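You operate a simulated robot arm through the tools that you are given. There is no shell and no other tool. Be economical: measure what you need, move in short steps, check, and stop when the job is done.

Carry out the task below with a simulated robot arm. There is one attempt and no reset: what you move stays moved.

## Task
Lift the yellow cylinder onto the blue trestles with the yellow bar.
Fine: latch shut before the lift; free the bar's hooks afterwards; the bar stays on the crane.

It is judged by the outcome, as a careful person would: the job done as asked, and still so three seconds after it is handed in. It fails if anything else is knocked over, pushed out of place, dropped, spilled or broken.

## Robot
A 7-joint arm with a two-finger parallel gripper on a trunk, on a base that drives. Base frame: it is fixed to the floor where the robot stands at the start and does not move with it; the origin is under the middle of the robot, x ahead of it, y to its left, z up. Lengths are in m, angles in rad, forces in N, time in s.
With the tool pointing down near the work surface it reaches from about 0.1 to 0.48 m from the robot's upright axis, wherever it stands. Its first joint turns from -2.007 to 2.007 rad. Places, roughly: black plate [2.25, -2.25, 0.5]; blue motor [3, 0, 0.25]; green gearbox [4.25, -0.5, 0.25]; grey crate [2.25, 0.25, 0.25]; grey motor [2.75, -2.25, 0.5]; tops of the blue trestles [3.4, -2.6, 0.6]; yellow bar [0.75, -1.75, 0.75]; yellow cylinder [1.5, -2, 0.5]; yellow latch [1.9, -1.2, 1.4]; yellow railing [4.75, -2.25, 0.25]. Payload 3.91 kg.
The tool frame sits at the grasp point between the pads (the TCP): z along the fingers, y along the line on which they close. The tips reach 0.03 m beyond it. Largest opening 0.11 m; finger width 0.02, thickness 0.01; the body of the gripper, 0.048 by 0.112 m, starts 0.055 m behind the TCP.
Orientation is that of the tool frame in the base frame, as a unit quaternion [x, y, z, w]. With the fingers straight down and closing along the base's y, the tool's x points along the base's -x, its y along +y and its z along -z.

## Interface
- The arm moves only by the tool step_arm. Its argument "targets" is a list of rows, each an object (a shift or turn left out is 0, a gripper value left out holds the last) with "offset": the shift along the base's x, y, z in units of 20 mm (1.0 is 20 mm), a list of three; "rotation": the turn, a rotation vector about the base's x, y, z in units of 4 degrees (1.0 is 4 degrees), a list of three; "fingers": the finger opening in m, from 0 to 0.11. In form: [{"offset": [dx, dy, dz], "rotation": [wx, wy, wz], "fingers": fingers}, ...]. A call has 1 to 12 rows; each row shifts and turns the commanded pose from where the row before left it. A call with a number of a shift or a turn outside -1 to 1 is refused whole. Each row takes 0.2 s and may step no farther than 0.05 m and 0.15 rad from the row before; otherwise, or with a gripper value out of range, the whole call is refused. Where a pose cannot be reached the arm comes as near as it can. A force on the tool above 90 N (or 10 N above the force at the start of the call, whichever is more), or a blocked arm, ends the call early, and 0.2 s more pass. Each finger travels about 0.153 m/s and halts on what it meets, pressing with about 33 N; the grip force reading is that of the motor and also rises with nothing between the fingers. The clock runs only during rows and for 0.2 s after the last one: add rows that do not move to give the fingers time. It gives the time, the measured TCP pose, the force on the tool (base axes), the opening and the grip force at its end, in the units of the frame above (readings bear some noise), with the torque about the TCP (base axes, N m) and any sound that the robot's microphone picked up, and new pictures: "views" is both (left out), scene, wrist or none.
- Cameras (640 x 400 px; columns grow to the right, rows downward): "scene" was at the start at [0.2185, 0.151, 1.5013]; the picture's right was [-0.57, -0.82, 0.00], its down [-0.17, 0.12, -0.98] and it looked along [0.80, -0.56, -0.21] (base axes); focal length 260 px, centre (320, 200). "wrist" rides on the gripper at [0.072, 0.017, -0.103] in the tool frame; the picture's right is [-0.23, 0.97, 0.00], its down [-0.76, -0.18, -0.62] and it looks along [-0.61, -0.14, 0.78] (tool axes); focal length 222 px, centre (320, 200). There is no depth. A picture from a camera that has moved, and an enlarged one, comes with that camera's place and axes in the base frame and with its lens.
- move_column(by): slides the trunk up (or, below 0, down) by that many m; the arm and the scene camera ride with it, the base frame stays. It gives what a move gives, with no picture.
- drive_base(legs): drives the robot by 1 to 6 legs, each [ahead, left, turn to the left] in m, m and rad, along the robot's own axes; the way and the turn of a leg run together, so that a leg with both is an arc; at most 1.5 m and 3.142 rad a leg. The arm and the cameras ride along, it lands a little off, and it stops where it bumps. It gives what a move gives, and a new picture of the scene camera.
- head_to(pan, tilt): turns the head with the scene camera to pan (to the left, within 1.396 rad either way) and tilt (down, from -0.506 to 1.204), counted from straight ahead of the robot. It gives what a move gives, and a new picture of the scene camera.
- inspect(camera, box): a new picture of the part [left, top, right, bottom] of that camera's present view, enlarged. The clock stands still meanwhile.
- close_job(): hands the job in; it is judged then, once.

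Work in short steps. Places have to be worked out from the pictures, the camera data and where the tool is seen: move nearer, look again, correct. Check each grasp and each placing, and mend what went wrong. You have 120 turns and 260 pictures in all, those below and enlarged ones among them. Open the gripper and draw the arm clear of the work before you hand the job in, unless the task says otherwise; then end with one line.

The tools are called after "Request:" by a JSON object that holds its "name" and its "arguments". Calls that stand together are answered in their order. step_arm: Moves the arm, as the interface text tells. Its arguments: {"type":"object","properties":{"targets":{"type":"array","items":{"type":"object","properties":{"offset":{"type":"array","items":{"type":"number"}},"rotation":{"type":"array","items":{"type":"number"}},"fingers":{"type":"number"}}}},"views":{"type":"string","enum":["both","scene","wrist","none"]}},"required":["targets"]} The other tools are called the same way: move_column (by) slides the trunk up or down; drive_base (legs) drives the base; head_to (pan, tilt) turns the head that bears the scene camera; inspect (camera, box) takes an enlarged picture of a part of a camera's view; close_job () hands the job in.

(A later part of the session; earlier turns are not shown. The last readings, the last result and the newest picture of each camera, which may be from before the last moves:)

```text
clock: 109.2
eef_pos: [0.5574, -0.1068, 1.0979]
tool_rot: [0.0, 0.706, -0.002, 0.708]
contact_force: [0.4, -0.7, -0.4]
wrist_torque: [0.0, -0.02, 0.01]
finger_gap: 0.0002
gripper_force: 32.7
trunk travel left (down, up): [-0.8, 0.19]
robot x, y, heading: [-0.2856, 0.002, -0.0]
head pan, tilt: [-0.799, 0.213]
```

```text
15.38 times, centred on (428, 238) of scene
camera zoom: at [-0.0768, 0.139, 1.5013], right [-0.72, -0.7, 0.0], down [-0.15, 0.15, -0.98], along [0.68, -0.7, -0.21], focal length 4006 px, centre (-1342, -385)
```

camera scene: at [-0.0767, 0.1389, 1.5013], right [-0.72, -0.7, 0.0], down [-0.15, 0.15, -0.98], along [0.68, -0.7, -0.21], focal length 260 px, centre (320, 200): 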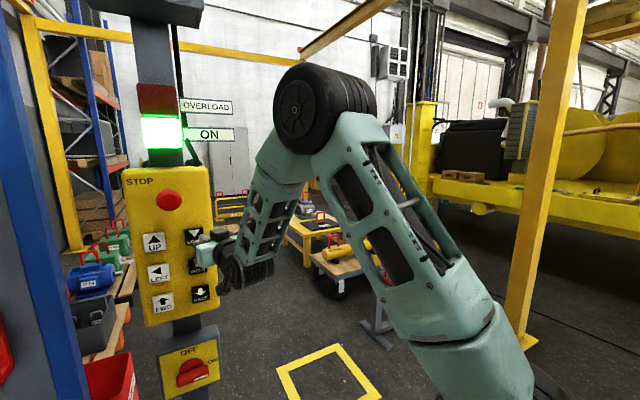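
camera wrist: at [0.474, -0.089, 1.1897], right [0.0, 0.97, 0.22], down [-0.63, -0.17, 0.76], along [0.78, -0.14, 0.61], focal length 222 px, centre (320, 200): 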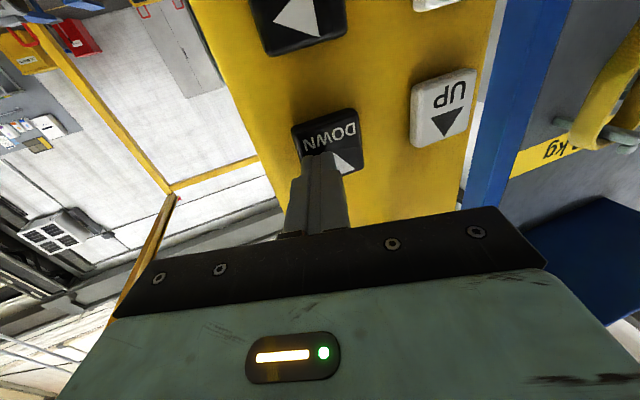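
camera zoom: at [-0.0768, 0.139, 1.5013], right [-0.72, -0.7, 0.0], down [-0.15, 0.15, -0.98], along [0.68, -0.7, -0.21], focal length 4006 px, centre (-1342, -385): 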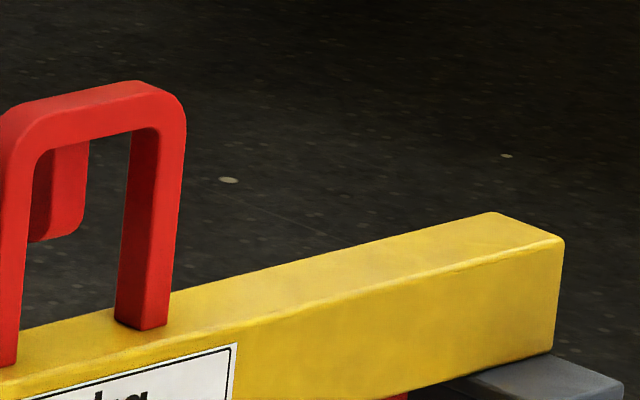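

Clearance below the hook ≈4 cm, so lower ≈2.5 cm more with a slightly longer tap.

Request:
{"name": "step_arm", "arguments": {"targets": [{"offset": [0.2, 0, 1]}, {"offset": [0, 0, 1]}, {"offset": [0, 0, 1]}, {"offset": [0, 0, 1]}, {"offset": [0, 0, 1]}, {"offset": [0, 0, 1]}, {"offset": [0, 0, 1]}, {"offset": [0, 0, 1]}, {"offset": [0, 0, 0.4]}], "views": "none"}}

Request:
{"name": "step_arm", "arguments": {"targets": [{"offset": [1, 0, 0]}, {"offset": [0.6, 0, 0]}, {}, {}, {"offset": [-1, 0, 0]}, {"offset": [-0.6, 0, 0]}, {}], "views": "none"}}

Request:
{"name": "step_arm", "arguments": {"targets": [{"offset": [-0.2, 0, -1]}, {"offset": [0, 0, -1]}, {"offset": [0, 0, -1]}, {"offset": [0, 0, -1]}, {"offset": [0, 0, -1]}, {"offset": [0, 0, -1]}, {"offset": [0, 0, -1]}, {"offset": [0, 0, -1]}, {"offset": [0, 0, -0.4]}], "views": "none"}}

Request:
{"name": "inspect", "arguments": {"camera": "scene", "box": [408, 215, 448, 255]}}

```text
clock: 111.2
eef_pos: [0.5622, -0.1083, 1.2638]
tool_rot: [-0.001, 0.706, -0.002, 0.708]
contact_force: [0.1, 0.2, 0.2]
wrist_torque: [-0.02, -0.02, 0.01]
finger_gap: 0.0
gripper_force: 32.8
trunk travel left (down, up): [-0.8, 0.19]
robot x, y, heading: [-0.2867, 0.0016, 0.001]
head pan, tilt: [-0.799, 0.213]
```

```text
clock: 112.8
eef_pos: [0.5624, -0.1065, 1.2636]
tool_rot: [0.0, 0.705, -0.002, 0.709]
contact_force: [0.2, 0.2, -0.6]
wrist_torque: [0.02, 0.01, 0.03]
finger_gap: 0.0
gripper_force: 32.5
trunk travel left (down, up): [-0.8, 0.19]
robot x, y, heading: [-0.286, 0.0019, -0.002]
head pan, tilt: [-0.799, 0.213]
```

```text
clock: 114.8
eef_pos: [0.5592, -0.1069, 1.0924]
tool_rot: [-0.001, 0.705, -0.002, 0.709]
contact_force: [-0.6, -0.7, -0.1]
wrist_torque: [0.03, 0.01, 0.01]
finger_gap: 0.0003
gripper_force: 32.7
trunk travel left (down, up): [-0.8, 0.19]
robot x, y, heading: [-0.2854, 0.0029, 0.0]
head pan, tilt: [-0.799, 0.213]
```

```text
10.00 times, centred on (428, 235) of scene
camera zoom: at [-0.0768, 0.1389, 1.5013], right [-0.72, -0.7, 0.0], down [-0.15, 0.15, -0.98], along [0.68, -0.7, -0.21], focal length 2604 px, centre (-760, -150)
```

zoom: 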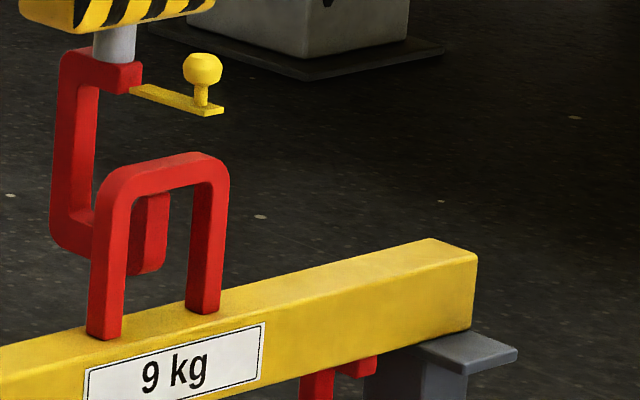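

Lip now just below the crossbar; another ≈1 cm for margin, then a BACK press.

Request:
{"name": "step_arm", "arguments": {"targets": [{"offset": [0.2, 0, 1]}, {"offset": [0, 0, 1]}, {"offset": [0, 0, 1]}, {"offset": [0, 0, 1]}, {"offset": [0, 0, 1]}, {"offset": [0, 0, 1]}, {"offset": [0, 0, 1]}, {"offset": [0, 0, 1]}, {"offset": [0, 0, 0.4]}], "views": "none"}}

Request:
{"name": "step_arm", "arguments": {"targets": [{"offset": [1, 0, 0]}, {"offset": [0.6, 0, 0]}, {}, {"offset": [-1, 0, 0]}, {"offset": [-0.6, 0, 0]}, {}], "views": "none"}}

Request:
{"name": "step_arm", "arguments": {"targets": [{"offset": [-0.2, 0, -1]}, {"offset": [0, 0, -1]}, {"offset": [0, 0, -1]}, {"offset": [0, 0, -1]}, {"offset": [0, 0, -1]}, {"offset": [0, 0, -1]}, {"offset": [0, 0, -1]}, {"offset": [0, 0, -1]}, {"offset": [0, 0, -0.4]}], "views": "none"}}

Request:
{"name": "step_arm", "arguments": {"targets": [{"offset": [1, 0, 0]}, {"offset": [0.85, 0, 0]}, {}, {}, {}, {"offset": [-1, 0, 0]}, {"offset": [-0.85, 0, 0]}, {}, {}, {}], "views": "none"}}

Request:
{"name": "inspect", "arguments": {"camera": "scene", "box": [408, 215, 448, 255]}}

```text
clock: 116.8
eef_pos: [0.5618, -0.1054, 1.2617]
tool_rot: [0.0, 0.706, -0.002, 0.709]
contact_force: [-0.3, 1.7, -0.2]
wrist_torque: [0.06, -0.03, 0.01]
finger_gap: 0.0002
gripper_force: 33.5
trunk travel left (down, up): [-0.8, 0.19]
robot x, y, heading: [-0.2801, 0.0012, 0.001]
head pan, tilt: [-0.799, 0.213]
```

```text
clock: 118.2
eef_pos: [0.5632, -0.1078, 1.2631]
tool_rot: [0.0, 0.705, -0.002, 0.709]
contact_force: [-0.6, 0.1, -0.8]
wrist_torque: [0.0, -0.02, 0.0]
finger_gap: 0.0
gripper_force: 33.2
trunk travel left (down, up): [-0.8, 0.19]
robot x, y, heading: [-0.2867, 0.0017, -0.001]
head pan, tilt: [-0.799, 0.213]
```

```text
clock: 120.2
eef_pos: [0.5571, -0.1075, 1.0936]
tool_rot: [0.0, 0.706, -0.001, 0.708]
contact_force: [-0.6, -0.3, 0.2]
wrist_torque: [-0.01, -0.01, -0.01]
finger_gap: 0.0001
gripper_force: 33.4
trunk travel left (down, up): [-0.8, 0.19]
robot x, y, heading: [-0.2833, 0.0028, -0.003]
head pan, tilt: [-0.799, 0.213]
```

```text
clock: 122.3
eef_pos: [0.5582, -0.1084, 1.0953]
tool_rot: [-0.001, 0.706, -0.001, 0.709]
contact_force: [0.3, 0.2, 1.0]
wrist_torque: [0.01, -0.03, -0.01]
finger_gap: 0.0
gripper_force: 33.5
trunk travel left (down, up): [-0.8, 0.19]
robot x, y, heading: [-0.2851, 0.0025, 0.001]
head pan, tilt: [-0.799, 0.213]
```

```text
10.00 times, centred on (428, 235) of scene
camera zoom: at [-0.0767, 0.1389, 1.5012], right [-0.72, -0.7, 0.0], down [-0.15, 0.15, -0.98], along [0.68, -0.7, -0.21], focal length 2604 px, centre (-760, -150)
```

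zoom: 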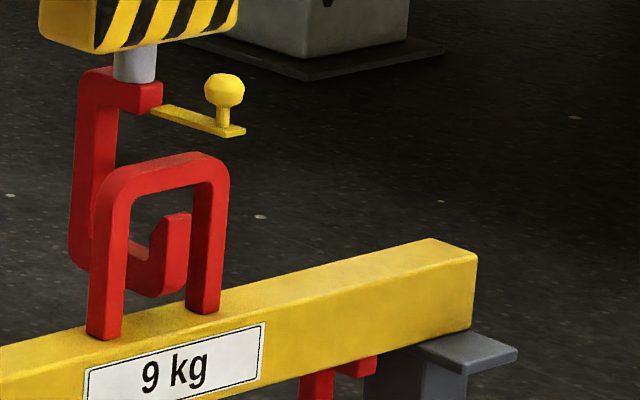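

The lip is now passing under the crossbar with the bar undisturbed. One more BACK press of the same length.

Request:
{"name": "step_arm", "arguments": {"targets": [{"offset": [1, 0, 0]}, {"offset": [0.85, 0, 0]}, {}, {}, {}, {"offset": [-1, 0, 0]}, {"offset": [-0.85, 0, 0]}, {}, {}, {}], "views": "none"}}

Request:
{"name": "inspect", "arguments": {"camera": "scene", "box": [408, 215, 448, 255]}}

```text
clock: 124.5
eef_pos: [0.5589, -0.1069, 1.0945]
tool_rot: [-0.002, 0.706, -0.001, 0.709]
contact_force: [-0.1, 0.3, 0.4]
wrist_torque: [-0.03, 0.01, 0.0]
finger_gap: 0.0
gripper_force: 32.8
trunk travel left (down, up): [-0.8, 0.19]
robot x, y, heading: [-0.2836, 0.0047, 0.006]
head pan, tilt: [-0.799, 0.213]
```

```text
10.00 times, centred on (428, 235) of scene
camera zoom: at [-0.0767, 0.1389, 1.5012], right [-0.72, -0.7, 0.0], down [-0.15, 0.15, -0.98], along [0.68, -0.7, -0.21], focal length 2604 px, centre (-760, -150)
```

zoom: 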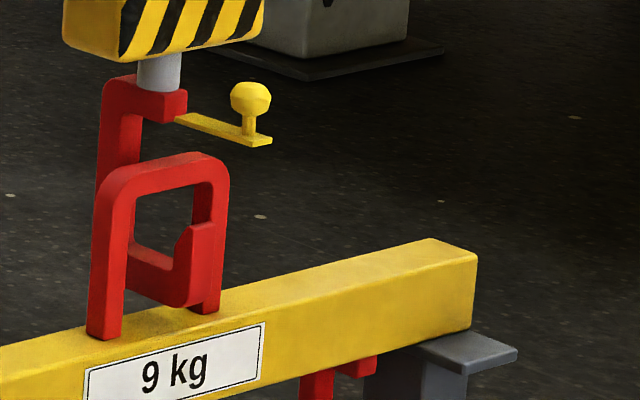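

Perfect: the throat is centred on the crossbar and the lip is through. Now I drive to the latch (knob est. (0.675,-1.73,0.90)), lowering the trunk so the tool is at its height.

Request:
{"name": "drive_base", "arguments": {"legs": [[-0.1, 0, 0], [0, -1.31, 0], [0, 0, -0.333]]}}

Request:
{"name": "move_column", "arguments": {"by": -0.2}}

Request:
{"name": "head_to", "arguments": {"pan": -0.35, "tilt": 0.45}}

```text
clock: 132.9
eef_pos: [0.4186, -1.6592, 1.0954]
tool_rot: [0.104, 0.698, -0.107, 0.7]
contact_force: [0.9, -0.4, -1.1]
wrist_torque: [0.01, -0.01, 0.01]
finger_gap: 0.0
gripper_force: 33.4
trunk travel left (down, up): [-0.8, 0.19]
robot x, y, heading: [-0.3524, -1.3063, -0.3]
head pan, tilt: [-0.799, 0.213]
camera scene: at [-0.1166, -1.2385, 1.5012], right [-0.89, -0.46, 0.0], down [-0.1, 0.19, -0.98], along [0.45, -0.87, -0.21], focal length 260 px, centre (320, 200)
```

scene: 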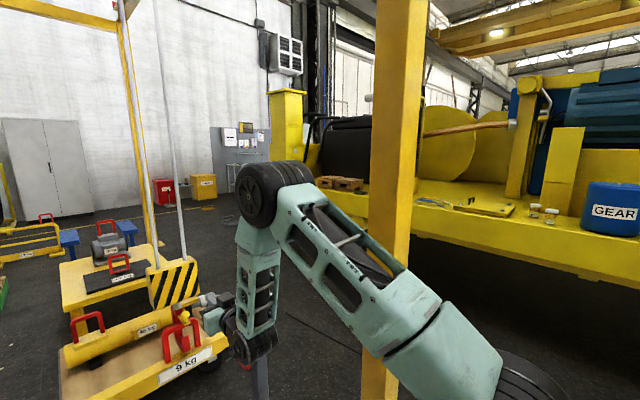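

```text
clock: 135.1
eef_pos: [0.4181, -1.661, 0.8941]
tool_rot: [0.104, 0.698, -0.106, 0.701]
contact_force: [0.0, -0.4, -0.8]
wrist_torque: [-0.04, 0.01, -0.01]
finger_gap: 0.0
gripper_force: 33.3
trunk travel left (down, up): [-0.6, 0.39]
robot x, y, heading: [-0.3565, -1.3094, -0.296]
head pan, tilt: [-0.799, 0.213]
```

```text
clock: 136.0
eef_pos: [0.4183, -1.659, 0.8949]
tool_rot: [0.105, 0.698, -0.107, 0.7]
contact_force: [-0.7, -0.2, 0.0]
wrist_torque: [0.01, -0.02, 0.01]
finger_gap: 0.0
gripper_force: 33.1
trunk travel left (down, up): [-0.6, 0.39]
robot x, y, heading: [-0.3551, -1.3091, -0.297]
head pan, tilt: [-0.351, 0.45]
camera scene: at [-0.0859, -1.211, 1.2792], right [-0.6, -0.8, 0.0], down [-0.35, 0.26, -0.9], along [0.72, -0.54, -0.43], focal length 260 px, centre (320, 200)
```

scene: 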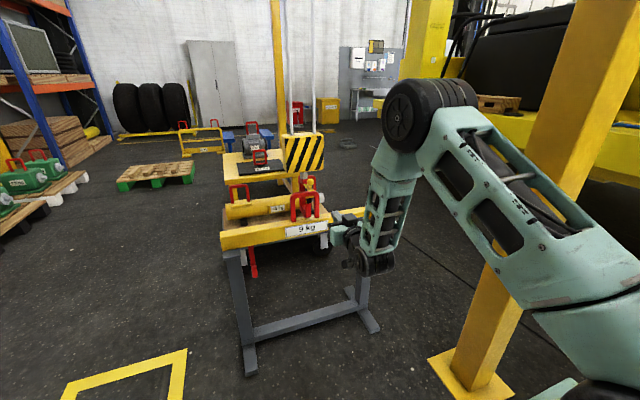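

I zoom on the latch to get the knob's ray.

Request:
{"name": "inspect", "arguments": {"camera": "scene", "box": [270, 120, 366, 270]}}

Request:
{"name": "inspect", "arguments": {"camera": "wrist", "box": [0, 0, 640, 400]}}

```text
2.67 times, centred on (318, 195) of scene
camera zoom: at [-0.0859, -1.211, 1.2792], right [-0.6, -0.8, 0.0], down [-0.35, 0.26, -0.9], along [0.72, -0.54, -0.43], focal length 694 px, centre (325, 213)
```

zoom: 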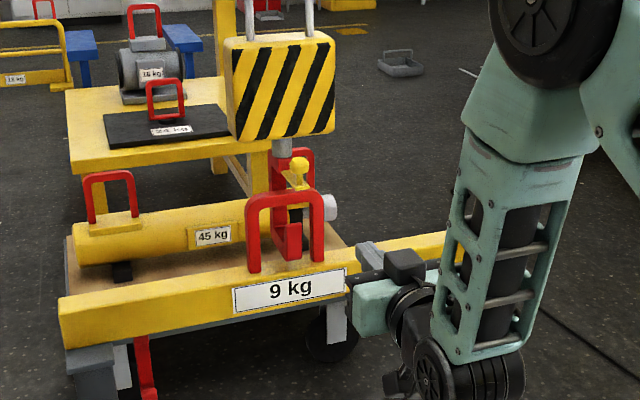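

```text
1.00 times, centred on (320, 200) of wrist (not enlarged: the box is as wide or as high as the picture)
camera zoom: at [0.3241, -1.613, 0.8228], right [0.29, 0.93, 0.22], down [-0.65, 0.02, 0.76], along [0.7, -0.36, 0.61], focal length 222 px, centre (320, 200)
```

zoom: 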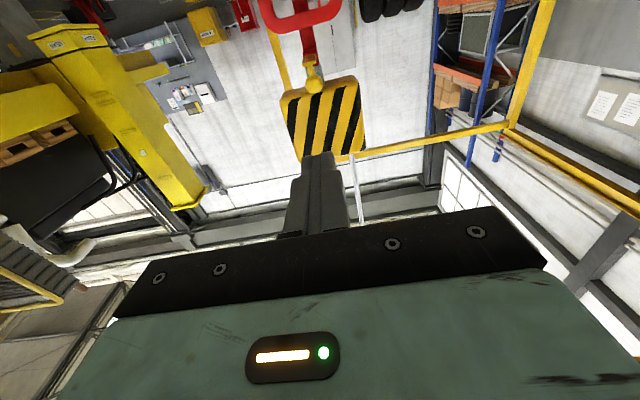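

Knob triangulates to ≈(0.72,-1.763,0.89). I raise the tool 6 cm and drive ahead 0.2 m so the arm is above and short of it.

Request:
{"name": "step_arm", "arguments": {"targets": [{"offset": [0, 0, 1]}, {"offset": [0, 0, 1]}, {"offset": [0, 0, 1]}], "views": "none"}}

Request:
{"name": "drive_base", "arguments": {"legs": [[0.2, 0, 0]]}}

Request:
{"name": "inspect", "arguments": {"camera": "wrist", "box": [0, 0, 640, 400]}}

```text
clock: 136.8
eef_pos: [0.4187, -1.6587, 0.9545]
tool_rot: [0.104, 0.698, -0.106, 0.701]
contact_force: [-0.8, -0.1, -0.2]
wrist_torque: [0.01, -0.02, -0.01]
finger_gap: 0.0
gripper_force: 32.8
trunk travel left (down, up): [-0.6, 0.39]
robot x, y, heading: [-0.3538, -1.3093, -0.296]
head pan, tilt: [-0.351, 0.45]
```

```text
clock: 138.4
eef_pos: [0.6123, -1.72, 0.9548]
tool_rot: [0.105, 0.698, -0.108, 0.7]
contact_force: [0.4, -0.6, -0.8]
wrist_torque: [0.02, -0.03, 0.02]
finger_gap: 0.0001
gripper_force: 33.2
trunk travel left (down, up): [-0.6, 0.39]
robot x, y, heading: [-0.1636, -1.3705, -0.3]
head pan, tilt: [-0.351, 0.45]
camera scene: at [0.1089, -1.2713, 1.2792], right [-0.61, -0.8, 0.0], down [-0.35, 0.26, -0.9], along [0.72, -0.55, -0.44], focal length 260 px, centre (320, 200)
```

scene: 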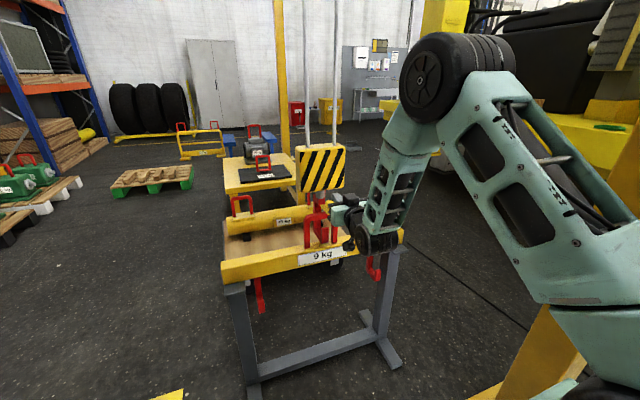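

```text
1.00 times, centred on (320, 200) of wrist (not enlarged: the box is as wide or as high as the picture)
camera zoom: at [0.518, -1.6731, 0.8822], right [0.29, 0.93, 0.22], down [-0.65, 0.02, 0.76], along [0.7, -0.36, 0.61], focal length 222 px, centre (320, 200)
```

zoom: 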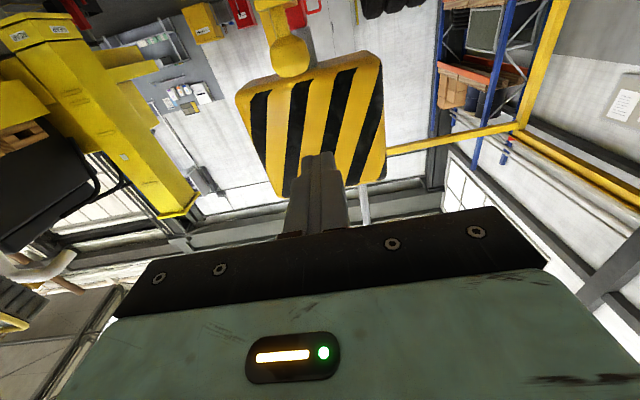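

Knob refined to (0.72,-1.766,0.897). I bring the fingertips just over it.

Request:
{"name": "step_arm", "arguments": {"targets": [{"offset": [0.89, -0.4, 0]}, {"offset": [0.89, -0.4, 0]}, {"offset": [0.89, -0.4, 0]}, {"offset": [0.89, -0.4, 0]}, {"offset": [0.89, -0.4, 0]}]}}

Request:
{"name": "inspect", "arguments": {"camera": "scene", "box": [280, 130, 376, 270]}}

```text
clock: 139.6
eef_pos: [0.7036, -1.7583, 0.9532]
tool_rot: [0.104, 0.698, -0.106, 0.7]
contact_force: [0.7, 0.2, 0.0]
wrist_torque: [0.0, 0.01, 0.01]
finger_gap: 0.0
gripper_force: 33.0
trunk travel left (down, up): [-0.6, 0.39]
robot x, y, heading: [-0.1582, -1.3673, -0.298]
head pan, tilt: [-0.351, 0.45]
camera scene: at [0.1087, -1.2713, 1.2792], right [-0.61, -0.8, 0.0], down [-0.35, 0.26, -0.9], along [0.72, -0.55, -0.44], focal length 260 px, centre (320, 200)
camera wrist: at [0.6081, -1.712, 0.881], right [0.29, 0.93, 0.22], down [-0.65, 0.02, 0.76], along [0.7, -0.36, 0.61], focal length 222 px, centre (320, 200)
```

scene: 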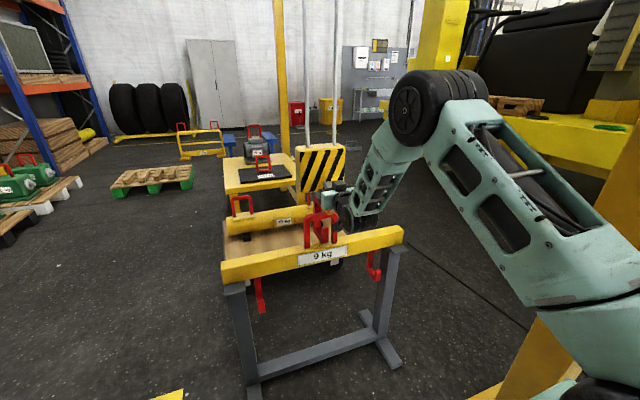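
wrist: 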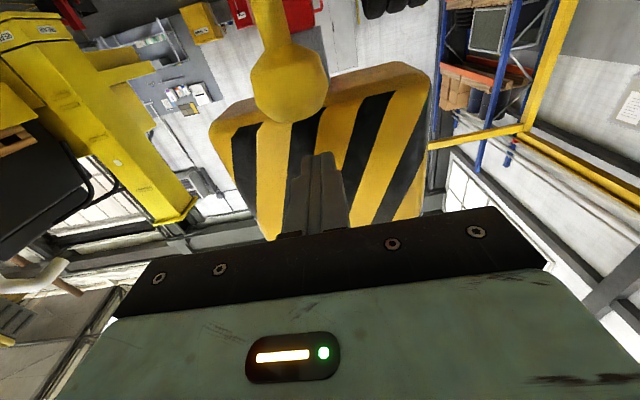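

```text
2.86 times, centred on (328, 200) of scene
camera zoom: at [0.1087, -1.2713, 1.2792], right [-0.61, -0.8, 0.0], down [-0.35, 0.26, -0.9], along [0.72, -0.55, -0.44], focal length 744 px, centre (297, 200)
```

zoom: 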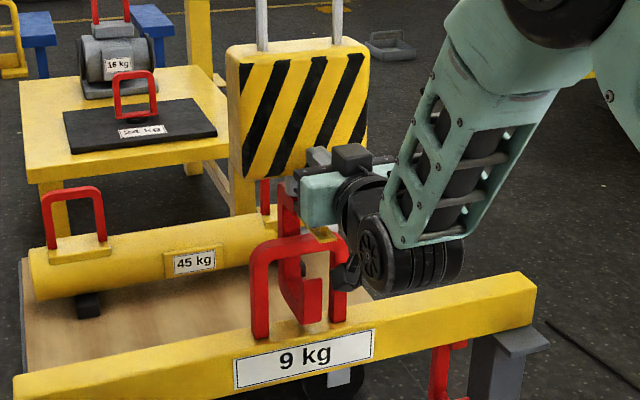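

Aligned within ~4 mm. Now press down on the knob in small steps.

Request:
{"name": "step_arm", "arguments": {"targets": [{"offset": [0, -0.2, -0.5]}, {"offset": [0, 0, -0.5]}, {"offset": [0, 0, -0.5]}, {"offset": [0, 0, -0.5]}, {"offset": [0.1, 0, -0.5]}, {"offset": [0.1, 0, -0.5]}]}}

```text
clock: 141.0
eef_pos: [0.7058, -1.7634, 0.8927]
tool_rot: [0.104, 0.698, -0.107, 0.701]
contact_force: [0.4, 0.0, 0.1]
wrist_torque: [0.01, -0.01, 0.01]
finger_gap: 0.0003
gripper_force: 32.8
trunk travel left (down, up): [-0.6, 0.39]
robot x, y, heading: [-0.1635, -1.3695, -0.298]
head pan, tilt: [-0.351, 0.45]
camera scene: at [0.1087, -1.2713, 1.2792], right [-0.61, -0.8, 0.0], down [-0.35, 0.26, -0.9], along [0.72, -0.55, -0.44], focal length 260 px, centre (320, 200)
camera wrist: at [0.6108, -1.7163, 0.8213], right [0.29, 0.93, 0.22], down [-0.65, 0.02, 0.76], along [0.7, -0.36, 0.61], focal length 222 px, centre (320, 200)
```

scene: 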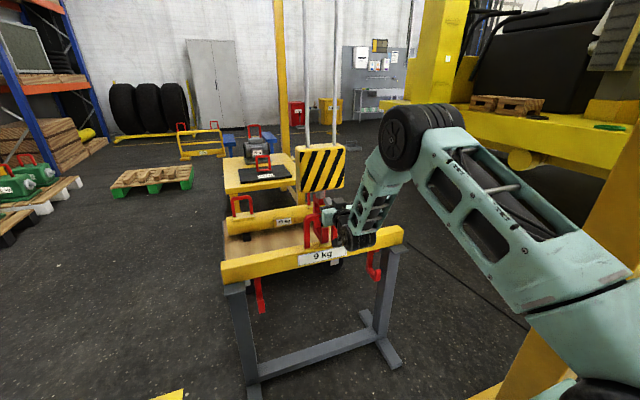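
wrist: 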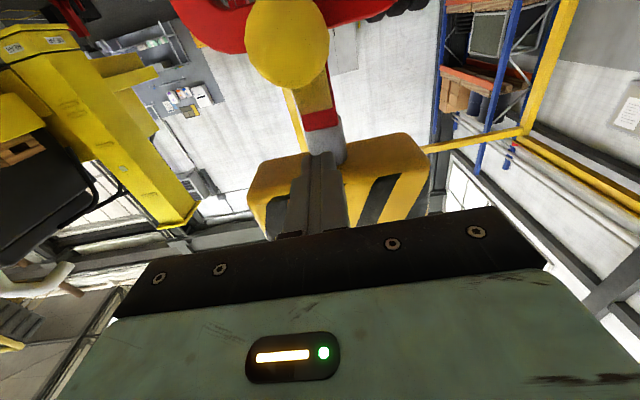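

The knob now faces outward and is lower: the latch has swung. I zoom to check whether it is fully shut.

Request:
{"name": "inspect", "arguments": {"camera": "wrist", "box": [180, 0, 420, 150]}}

Request:
{"name": "inspect", "arguments": {"camera": "scene", "box": [290, 180, 354, 260]}}

```text
2.67 times, centred on (300, 75) of wrist
camera zoom: at [0.6108, -1.7163, 0.8213], right [0.29, 0.93, 0.22], down [-0.65, 0.02, 0.76], along [0.7, -0.36, 0.61], focal length 592 px, centre (373, 533)
```

zoom: 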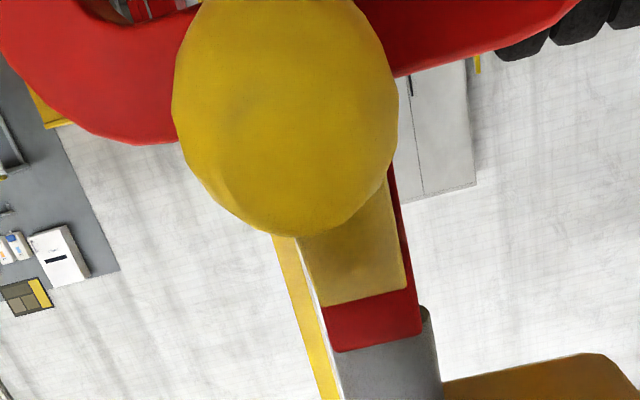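

```text
5.00 times, centred on (322, 220) of scene
camera zoom: at [0.1087, -1.2713, 1.2792], right [-0.61, -0.8, 0.0], down [-0.35, 0.26, -0.9], along [0.72, -0.55, -0.44], focal length 1302 px, centre (310, 100)
```

zoom: 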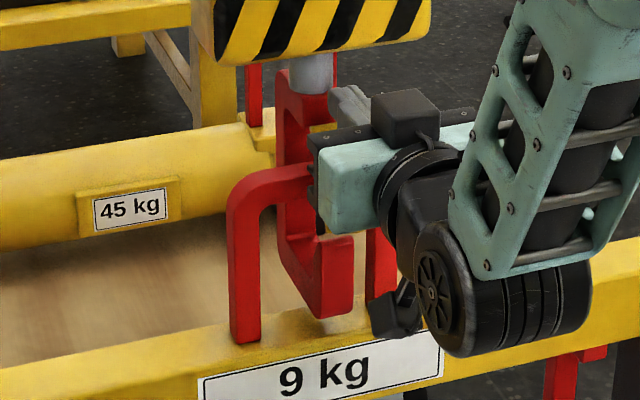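

It looks flipped down. I withdraw the tool straight back and look clearly.

Request:
{"name": "step_arm", "arguments": {"targets": [{"offset": [-0.9, 0.28, 0.1]}, {"offset": [-0.9, 0.28, 0]}, {"offset": [-0.9, 0.28, 0]}, {"offset": [-0.9, 0.28, 0]}, {"offset": [-0.9, 0.28, 0]}], "views": "wrist"}}

Request:
{"name": "inspect", "arguments": {"camera": "scene", "box": [285, 170, 365, 260]}}

```text
clock: 142.2
eef_pos: [0.6148, -1.7357, 0.8972]
tool_rot: [0.104, 0.698, -0.106, 0.7]
contact_force: [-0.2, 0.3, -0.5]
wrist_torque: [-0.02, -0.01, 0.0]
finger_gap: 0.0001
gripper_force: 33.4
trunk travel left (down, up): [-0.6, 0.39]
robot x, y, heading: [-0.1592, -1.3664, -0.3]
head pan, tilt: [-0.351, 0.45]
camera wrist: at [0.5206, -1.6895, 0.8239], right [0.29, 0.93, 0.22], down [-0.65, 0.02, 0.76], along [0.7, -0.36, 0.61], focal length 222 px, centre (320, 200)
```

wrist: 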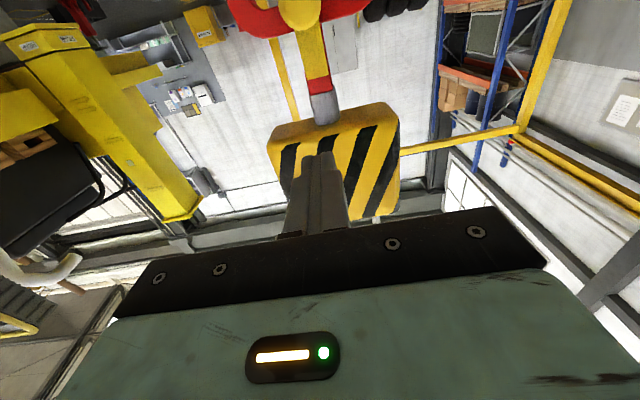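

```text
4.44 times, centred on (325, 215) of scene
camera zoom: at [0.1089, -1.2713, 1.2791], right [-0.61, -0.8, 0.0], down [-0.35, 0.26, -0.9], along [0.72, -0.55, -0.44], focal length 1157 px, centre (298, 133)
```

zoom: 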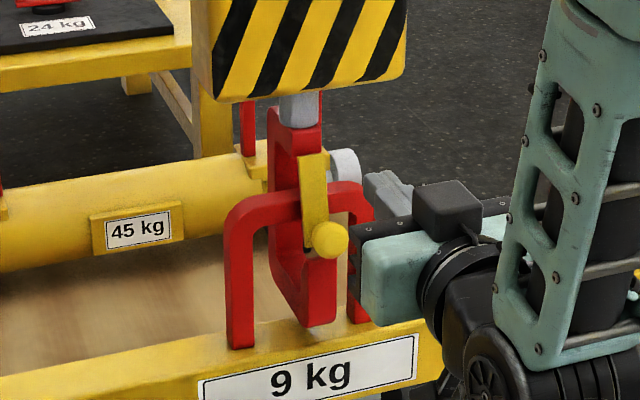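

The latch is shut across the mouth. I back off, raise the trunk again, and return to the pendant.

Request:
{"name": "drive_base", "arguments": {"legs": [[-0.25, 0, 0], [0, 0, 0.298], [0, 1.297, 0]]}}

Request:
{"name": "move_column", "arguments": {"by": 0.2}}

Request:
{"name": "head_to", "arguments": {"pan": -0.75, "tilt": 0.213}}

```text
clock: 151.1
eef_pos: [0.4449, -0.1079, 0.8963]
tool_rot: [-0.006, 0.705, 0.003, 0.709]
contact_force: [0.0, -0.5, -0.4]
wrist_torque: [0.0, -0.01, -0.01]
finger_gap: 0.0
gripper_force: 32.6
trunk travel left (down, up): [-0.6, 0.39]
robot x, y, heading: [-0.4071, 0.0025, 0.013]
head pan, tilt: [-0.351, 0.45]
camera scene: at [-0.1809, 0.1784, 1.2792], right [-0.33, -0.94, 0.0], down [-0.41, 0.14, -0.9], along [0.85, -0.3, -0.44], focal length 260 px, centre (320, 200)
```

scene: 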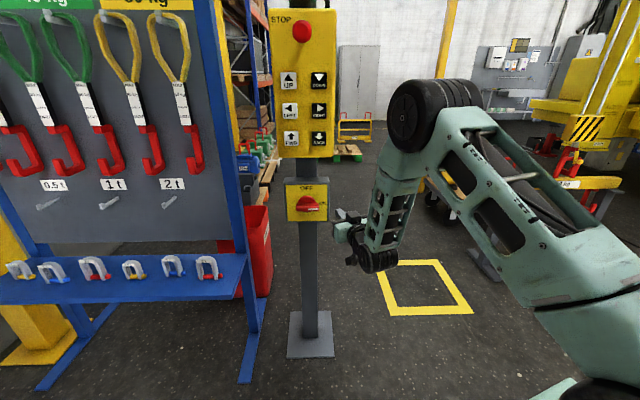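

```text
clock: 153.3
eef_pos: [0.4444, -0.1074, 1.0966]
tool_rot: [-0.006, 0.705, 0.004, 0.709]
contact_force: [-0.6, 0.3, -0.1]
wrist_torque: [-0.02, 0.0, -0.02]
finger_gap: 0.0
gripper_force: 33.3
trunk travel left (down, up): [-0.8, 0.19]
robot x, y, heading: [-0.4076, 0.0022, 0.009]
head pan, tilt: [-0.351, 0.45]
```

```text
clock: 154.2
eef_pos: [0.4441, -0.1085, 1.0962]
tool_rot: [-0.006, 0.706, 0.004, 0.709]
contact_force: [0.6, -0.9, 0.5]
wrist_torque: [-0.02, 0.03, -0.01]
finger_gap: 0.0
gripper_force: 33.1
trunk travel left (down, up): [-0.8, 0.19]
robot x, y, heading: [-0.407, 0.0035, 0.009]
head pan, tilt: [-0.75, 0.213]
camera scene: at [-0.1985, 0.1462, 1.5012], right [-0.67, -0.74, 0.0], down [-0.16, 0.14, -0.98], along [0.72, -0.66, -0.21], focal length 260 px, centre (320, 200)
```

scene: 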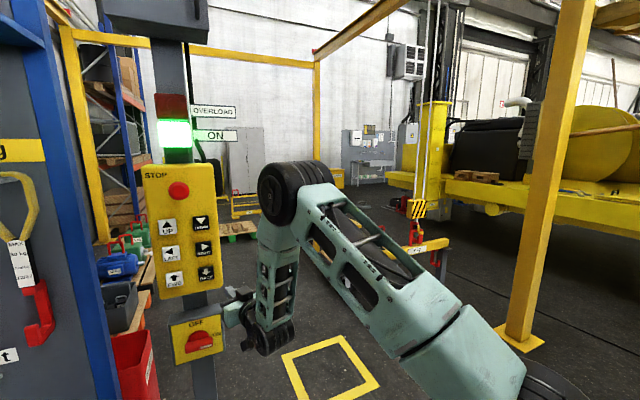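

Nice view. I move up to the panel and over to UP.

Request:
{"name": "drive_base", "arguments": {"legs": [[0.12, 0, -0.009]]}}

Request:
{"name": "step_arm", "arguments": {"targets": [{"offset": [0, 1, 1]}, {"offset": [0, 1, 1]}, {"offset": [0, 1, 1]}, {"offset": [0, 1, 1]}, {"offset": [0, 0.9, 1]}, {"offset": [0, 0, 1]}, {"offset": [0, 0, 1]}, {"offset": [0, 0, 1]}, {"offset": [0.5, 0, 0.3]}, {"offset": [0.5, 0, 0]}], "views": "both"}}

```text
clock: 155.4
eef_pos: [0.5602, -0.1098, 1.0959]
tool_rot: [-0.005, 0.705, 0.003, 0.709]
contact_force: [-0.5, -0.1, 0.1]
wrist_torque: [0.03, 0.0, 0.02]
finger_gap: 0.0001
gripper_force: 32.8
trunk travel left (down, up): [-0.8, 0.19]
robot x, y, heading: [-0.2908, 0.0017, 0.008]
head pan, tilt: [-0.75, 0.213]
camera scene: at [-0.082, 0.1466, 1.5013], right [-0.67, -0.74, 0.0], down [-0.16, 0.14, -0.98], along [0.72, -0.66, -0.21], focal length 260 px, centre (320, 200)
```

scene: 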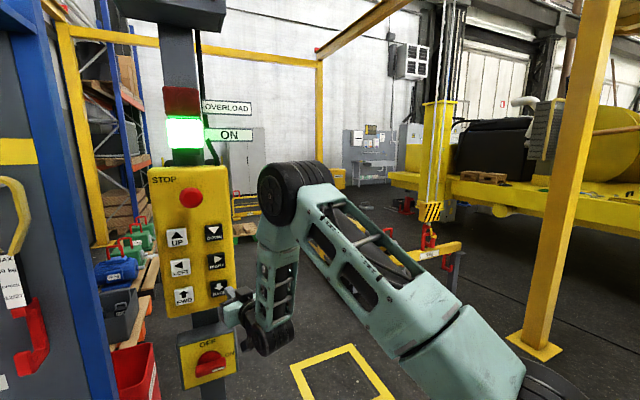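

```text
clock: 157.6
eef_pos: [0.5821, -0.0115, 1.263]
tool_rot: [-0.004, 0.705, 0.002, 0.709]
contact_force: [0.5, 0.2, 0.3]
wrist_torque: [-0.03, 0.02, -0.02]
finger_gap: 0.0
gripper_force: 32.5
trunk travel left (down, up): [-0.8, 0.19]
robot x, y, heading: [-0.2952, 0.0018, 0.011]
head pan, tilt: [-0.75, 0.213]
camera scene: at [-0.082, 0.1466, 1.5013], right [-0.67, -0.74, 0.0], down [-0.16, 0.14, -0.98], along [0.72, -0.66, -0.21], focal length 260 px, centre (320, 200)
camera wrist: at [0.4774, 0.0041, 1.1902], right [-0.01, 0.97, 0.22], down [-0.63, -0.18, 0.76], along [0.78, -0.13, 0.61], focal length 222 px, centre (320, 200)
```

scene: 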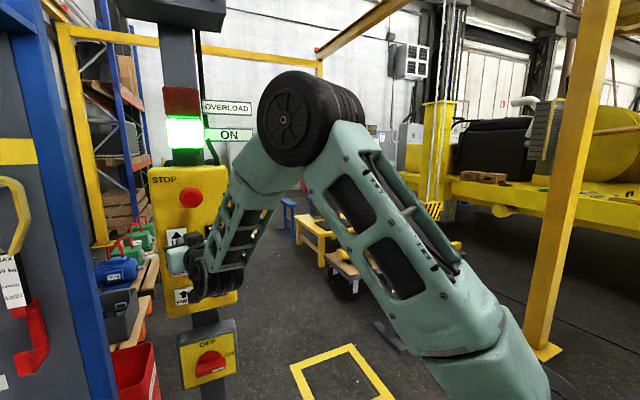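
wrist: 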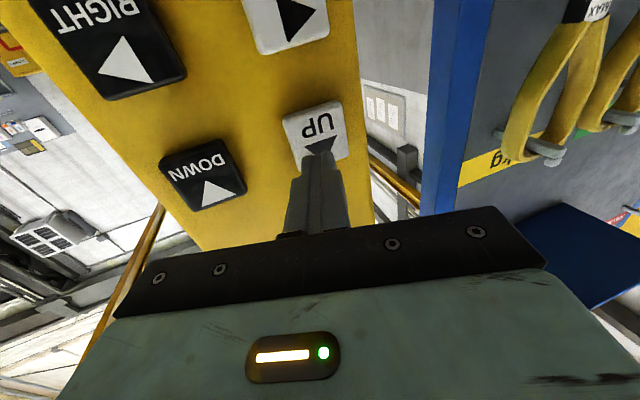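

Aligned on UP. First a modest press to take up the load, then look.

Request:
{"name": "step_arm", "arguments": {"targets": [{"offset": [0.9, 0, 0]}, {"offset": [1, 0, 0]}, {"offset": [0.5, 0, 0]}, {}, {}, {}, {}, {"offset": [-1, 0, 0]}, {"offset": [-1, 0, 0]}, {}, {}], "views": "none"}}

Request:
{"name": "step_arm", "arguments": {"targets": [{"offset": [0, 0, -1]}, {"offset": [0, 0, -1]}, {"offset": [0, 0, -1]}, {"offset": [0, 0, -1]}, {"offset": [0, 0, -1]}, {"offset": [0, 0, -1]}, {"offset": [0, 0, -1]}, {"offset": [0, 0, -1]}, {"offset": [0, 0, -0.4]}], "views": "scene"}}

Request:
{"name": "inspect", "arguments": {"camera": "scene", "box": [370, 180, 490, 300]}}

```text
clock: 160.0
eef_pos: [0.5895, -0.0126, 1.2633]
tool_rot: [-0.005, 0.705, 0.003, 0.709]
contact_force: [0.0, -0.2, 0.8]
wrist_torque: [0.01, 0.0, -0.01]
finger_gap: 0.0001
gripper_force: 33.3
trunk travel left (down, up): [-0.8, 0.19]
robot x, y, heading: [-0.2896, 0.003, 0.008]
head pan, tilt: [-0.75, 0.213]
```

```text
clock: 162.0
eef_pos: [0.5872, -0.0121, 1.0957]
tool_rot: [-0.003, 0.706, 0.001, 0.709]
contact_force: [0.2, 0.3, -0.4]
wrist_torque: [-0.02, -0.01, -0.01]
finger_gap: 0.0001
gripper_force: 32.5
trunk travel left (down, up): [-0.8, 0.19]
robot x, y, heading: [-0.2917, 0.0027, 0.012]
head pan, tilt: [-0.75, 0.213]
camera scene: at [-0.0819, 0.1466, 1.5013], right [-0.67, -0.74, 0.0], down [-0.16, 0.14, -0.98], along [0.72, -0.66, -0.21], focal length 260 px, centre (320, 200)
```

scene: 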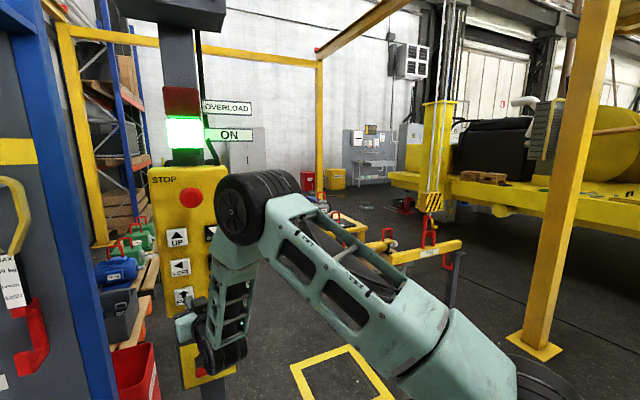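

```text
3.33 times, centred on (430, 240) of scene
camera zoom: at [-0.0819, 0.1466, 1.5013], right [-0.67, -0.74, 0.0], down [-0.16, 0.14, -0.98], along [0.72, -0.66, -0.21], focal length 868 px, centre (-47, 67)
```

zoom: 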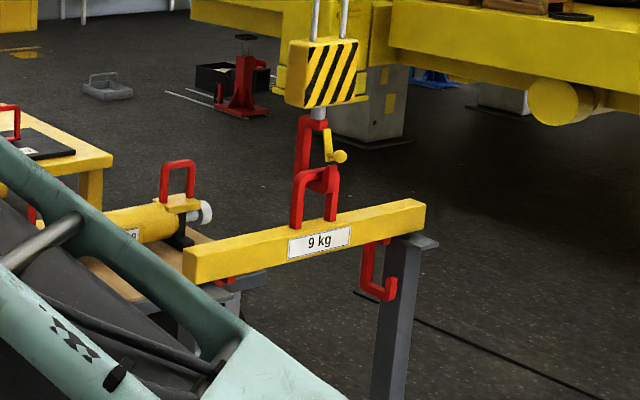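

The eye now rests in the hook throat with the latch shut. Back to UP and lift ≈0.3 m.

Request:
{"name": "step_arm", "arguments": {"targets": [{"offset": [0, 0, 1]}, {"offset": [0, 0, 1]}, {"offset": [0, 0, 1]}, {"offset": [0, 0, 1]}, {"offset": [0, 0, 1]}, {"offset": [0, 0, 1]}, {"offset": [0, 0, 1]}, {"offset": [0, 0, 1]}, {"offset": [0.5, 0, 0.4]}], "views": "none"}}

Request:
{"name": "step_arm", "arguments": {"targets": [{"offset": [1, 0, 0]}, {"offset": [0.6, 0, 0]}, {}, {}, {}, {}, {}, {}, {}, {"offset": [-1, 0, 0]}, {"offset": [-0.9, 0, 0]}, {}], "views": "scene"}}

```text
clock: 164.0
eef_pos: [0.5968, -0.0129, 1.2623]
tool_rot: [-0.005, 0.705, 0.001, 0.709]
contact_force: [-0.6, -0.3, 0.4]
wrist_torque: [-0.02, -0.01, 0.0]
finger_gap: 0.0
gripper_force: 33.1
trunk travel left (down, up): [-0.8, 0.19]
robot x, y, heading: [-0.2931, 0.005, 0.008]
head pan, tilt: [-0.75, 0.213]
```

```text
clock: 166.6
eef_pos: [0.5937, -0.0105, 1.264]
tool_rot: [-0.004, 0.705, 0.001, 0.71]
contact_force: [-1.1, 1.1, 0.4]
wrist_torque: [0.01, 0.01, -0.03]
finger_gap: 0.0001
gripper_force: 33.1
trunk travel left (down, up): [-0.8, 0.19]
robot x, y, heading: [-0.2874, 0.0023, 0.01]
head pan, tilt: [-0.75, 0.213]
camera scene: at [-0.0816, 0.1465, 1.5013], right [-0.67, -0.74, 0.0], down [-0.16, 0.14, -0.98], along [0.72, -0.66, -0.21], focal length 260 px, centre (320, 200)
```

scene: 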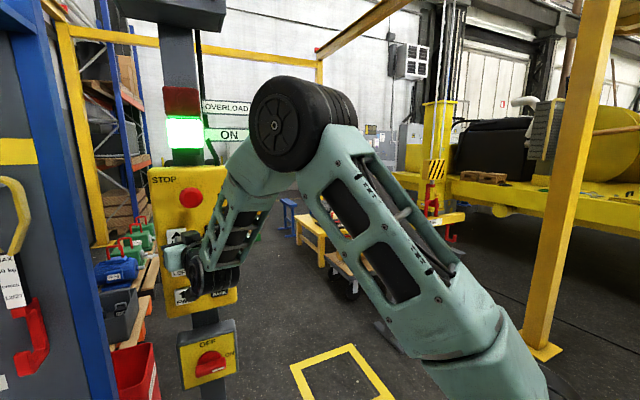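

The bar hangs ≈0.27 m up. Now FWD (≈0.93 m needed): first press ≈2 s.

Request:
{"name": "step_arm", "arguments": {"targets": [{"offset": [0, 0, -1]}, {"offset": [0, 0, -1]}, {"offset": [0, 0, -1]}, {"offset": [0, 0, -1]}, {"offset": [0, 0, -1]}, {"offset": [0, 0, -1]}, {"offset": [0, 0, -1]}, {"offset": [0, 0, -1]}, {"offset": [0, 0, -0.4]}], "views": "none"}}

Request:
{"name": "step_arm", "arguments": {"targets": [{"offset": [1, 0, 0]}, {"offset": [0.7, 0, 0]}, {}, {}, {}, {}, {}, {}, {}, {}, {"offset": [-1, 0, 0]}, {"offset": [-0.9, 0, 0]}], "views": "scene"}}

```text
clock: 168.6
eef_pos: [0.5922, -0.0115, 1.0949]
tool_rot: [-0.004, 0.705, 0.002, 0.709]
contact_force: [0.4, -0.5, 0.7]
wrist_torque: [-0.03, 0.0, 0.02]
finger_gap: 0.0001
gripper_force: 33.1
trunk travel left (down, up): [-0.8, 0.19]
robot x, y, heading: [-0.2911, 0.0035, 0.009]
head pan, tilt: [-0.75, 0.213]
```

```text
clock: 171.2
eef_pos: [0.5898, -0.0138, 1.0952]
tool_rot: [-0.004, 0.705, 0.002, 0.709]
contact_force: [0.9, 0.2, -0.4]
wrist_torque: [0.03, 0.04, -0.02]
finger_gap: 0.0
gripper_force: 33.5
trunk travel left (down, up): [-0.8, 0.19]
robot x, y, heading: [-0.2915, -0.0017, 0.013]
head pan, tilt: [-0.75, 0.213]
camera scene: at [-0.0813, 0.1464, 1.5013], right [-0.67, -0.74, 0.0], down [-0.16, 0.14, -0.98], along [0.72, -0.66, -0.21], focal length 260 px, centre (320, 200)
```

scene: 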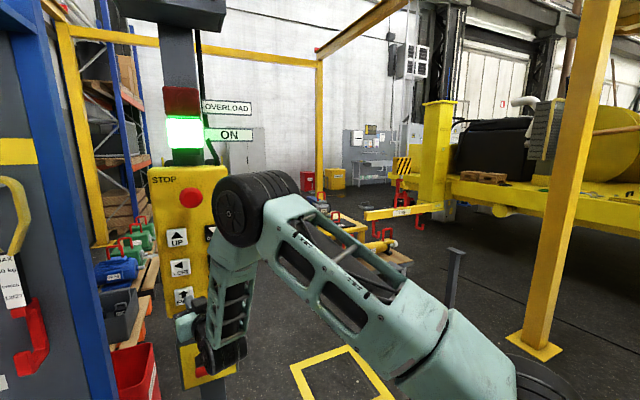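

Moved ≈0.39 m. Another press of the same length.

Request:
{"name": "step_arm", "arguments": {"targets": [{"offset": [1, 0, 0]}, {"offset": [0.9, 0, 0]}, {}, {}, {}, {}, {}, {}, {}, {}, {"offset": [-1, 0, 0]}, {"offset": [-0.9, 0, 0]}], "views": "scene"}}

```text
clock: 173.8
eef_pos: [0.5895, -0.0137, 1.0943]
tool_rot: [-0.003, 0.705, 0.001, 0.709]
contact_force: [0.3, -0.4, -1.4]
wrist_torque: [0.0, 0.0, 0.0]
finger_gap: 0.0
gripper_force: 32.8
trunk travel left (down, up): [-0.8, 0.19]
robot x, y, heading: [-0.2888, 0.004, 0.006]
head pan, tilt: [-0.75, 0.213]
camera scene: at [-0.081, 0.1463, 1.5012], right [-0.67, -0.74, 0.0], down [-0.16, 0.14, -0.98], along [0.72, -0.66, -0.21], focal length 260 px, centre (320, 200)
```

scene: 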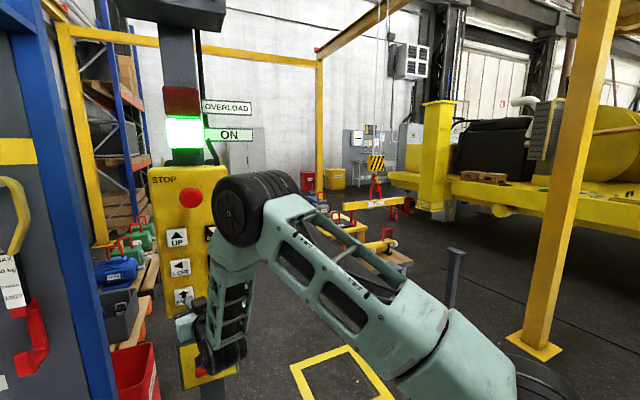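

d≈0.78 of ≈0.93. I zoom to compare the bar with the cylinder.

Request:
{"name": "inspect", "arguments": {"camera": "scene", "box": [320, 150, 440, 270]}}

```text
3.33 times, centred on (380, 210) of scene
camera zoom: at [-0.081, 0.1463, 1.5012], right [-0.67, -0.74, 0.0], down [-0.16, 0.14, -0.98], along [0.72, -0.66, -0.21], focal length 868 px, centre (120, 167)
```

zoom: 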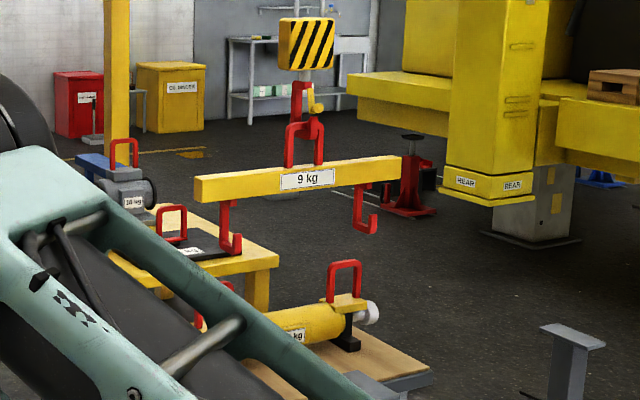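

I add a bit more FWD (~0.12 m) first.

Request:
{"name": "step_arm", "arguments": {"targets": [{"offset": [1, 0, 0]}, {"offset": [0.9, 0, 0]}, {}, {}, {}, {}, {"offset": [-1, 0, 0]}, {"offset": [-0.9, 0, 0]}, {}, {}], "views": "none"}}

Request:
{"name": "inspect", "arguments": {"camera": "scene", "box": [320, 150, 440, 270]}}

Request:
{"name": "drive_base", "arguments": {"legs": [[-0.1, 0, 0], [0, -0.8, 0], [0, 0, -0.67]]}}

Request:
{"name": "head_to", "arguments": {"pan": 0.0, "tilt": 0.3}}

Request:
{"name": "inspect", "arguments": {"camera": "scene", "box": [240, 100, 400, 260]}}

```text
clock: 176.0
eef_pos: [0.5882, -0.0135, 1.0943]
tool_rot: [-0.004, 0.706, 0.002, 0.709]
contact_force: [0.0, -0.2, 0.2]
wrist_torque: [-0.02, -0.03, 0.0]
finger_gap: 0.0
gripper_force: 32.7
trunk travel left (down, up): [-0.8, 0.19]
robot x, y, heading: [-0.2915, 0.0057, 0.011]
head pan, tilt: [-0.75, 0.213]
```

```text
3.33 times, centred on (380, 210) of scene
camera zoom: at [-0.0818, 0.1465, 1.5013], right [-0.67, -0.74, 0.0], down [-0.16, 0.14, -0.98], along [0.72, -0.66, -0.21], focal length 868 px, centre (120, 167)
```

zoom: 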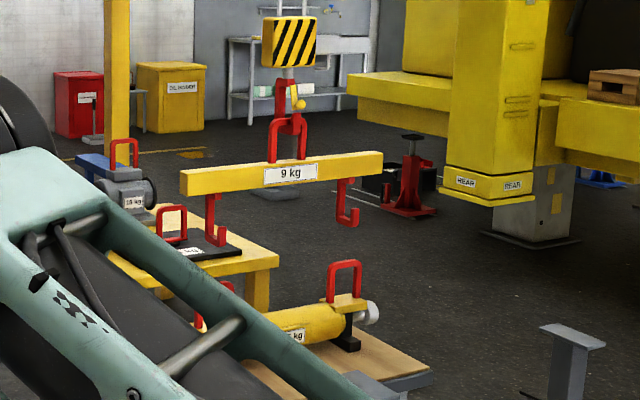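

```text
clock: 182.7
eef_pos: [0.291, -1.3393, 1.0935]
tool_rot: [0.23, 0.667, -0.234, 0.669]
contact_force: [-0.5, -0.1, -0.1]
wrist_torque: [0.02, 0.0, 0.01]
finger_gap: 0.0
gripper_force: 32.8
trunk travel left (down, up): [-0.8, 0.19]
robot x, y, heading: [-0.3827, -0.7713, -0.672]
head pan, tilt: [-0.75, 0.213]
camera scene: at [-0.1314, -0.7953, 1.5012], right [-0.99, -0.15, 0.0], down [-0.03, 0.21, -0.98], along [0.15, -0.97, -0.21], focal length 260 px, centre (320, 200)
```

scene: 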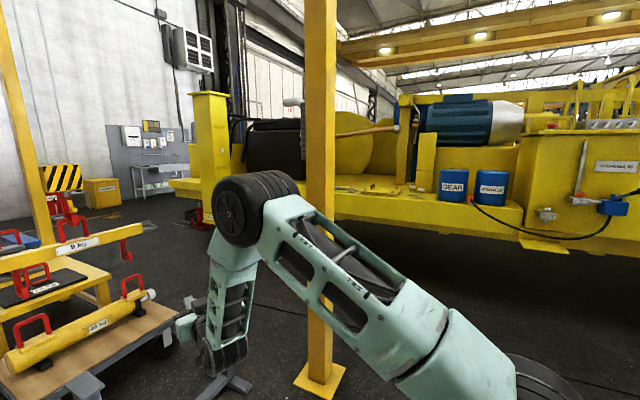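

```text
clock: 183.8
eef_pos: [0.2895, -1.3407, 1.0936]
tool_rot: [0.231, 0.666, -0.235, 0.669]
contact_force: [0.0, -1.2, -1.0]
wrist_torque: [0.02, 0.02, 0.0]
finger_gap: 0.0
gripper_force: 33.1
trunk travel left (down, up): [-0.8, 0.19]
robot x, y, heading: [-0.3813, -0.7777, -0.67]
head pan, tilt: [0.0, 0.3]
camera scene: at [-0.0723, -0.761, 1.4931], right [-0.62, -0.78, 0.0], down [-0.23, 0.18, -0.96], along [0.75, -0.59, -0.3], focal length 260 px, centre (320, 200)
```

scene: 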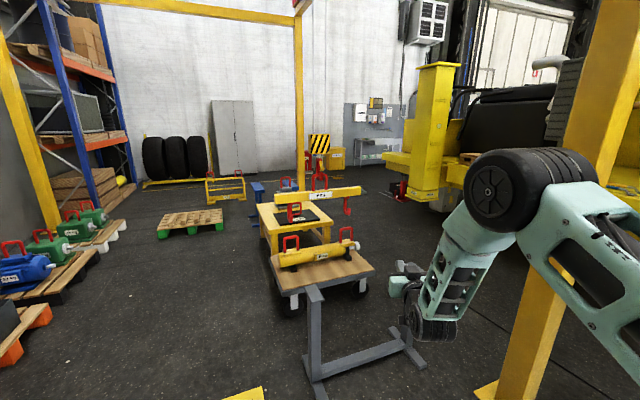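

```text
2.50 times, centred on (320, 180) of scene
camera zoom: at [-0.0723, -0.761, 1.4931], right [-0.62, -0.78, 0.0], down [-0.23, 0.18, -0.96], along [0.75, -0.59, -0.3], focal length 651 px, centre (320, 250)
```

zoom: 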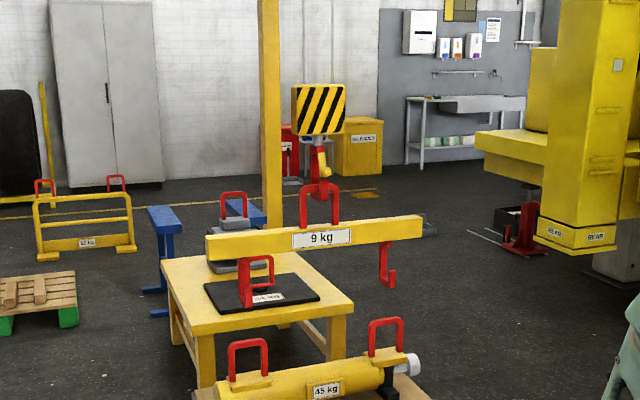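

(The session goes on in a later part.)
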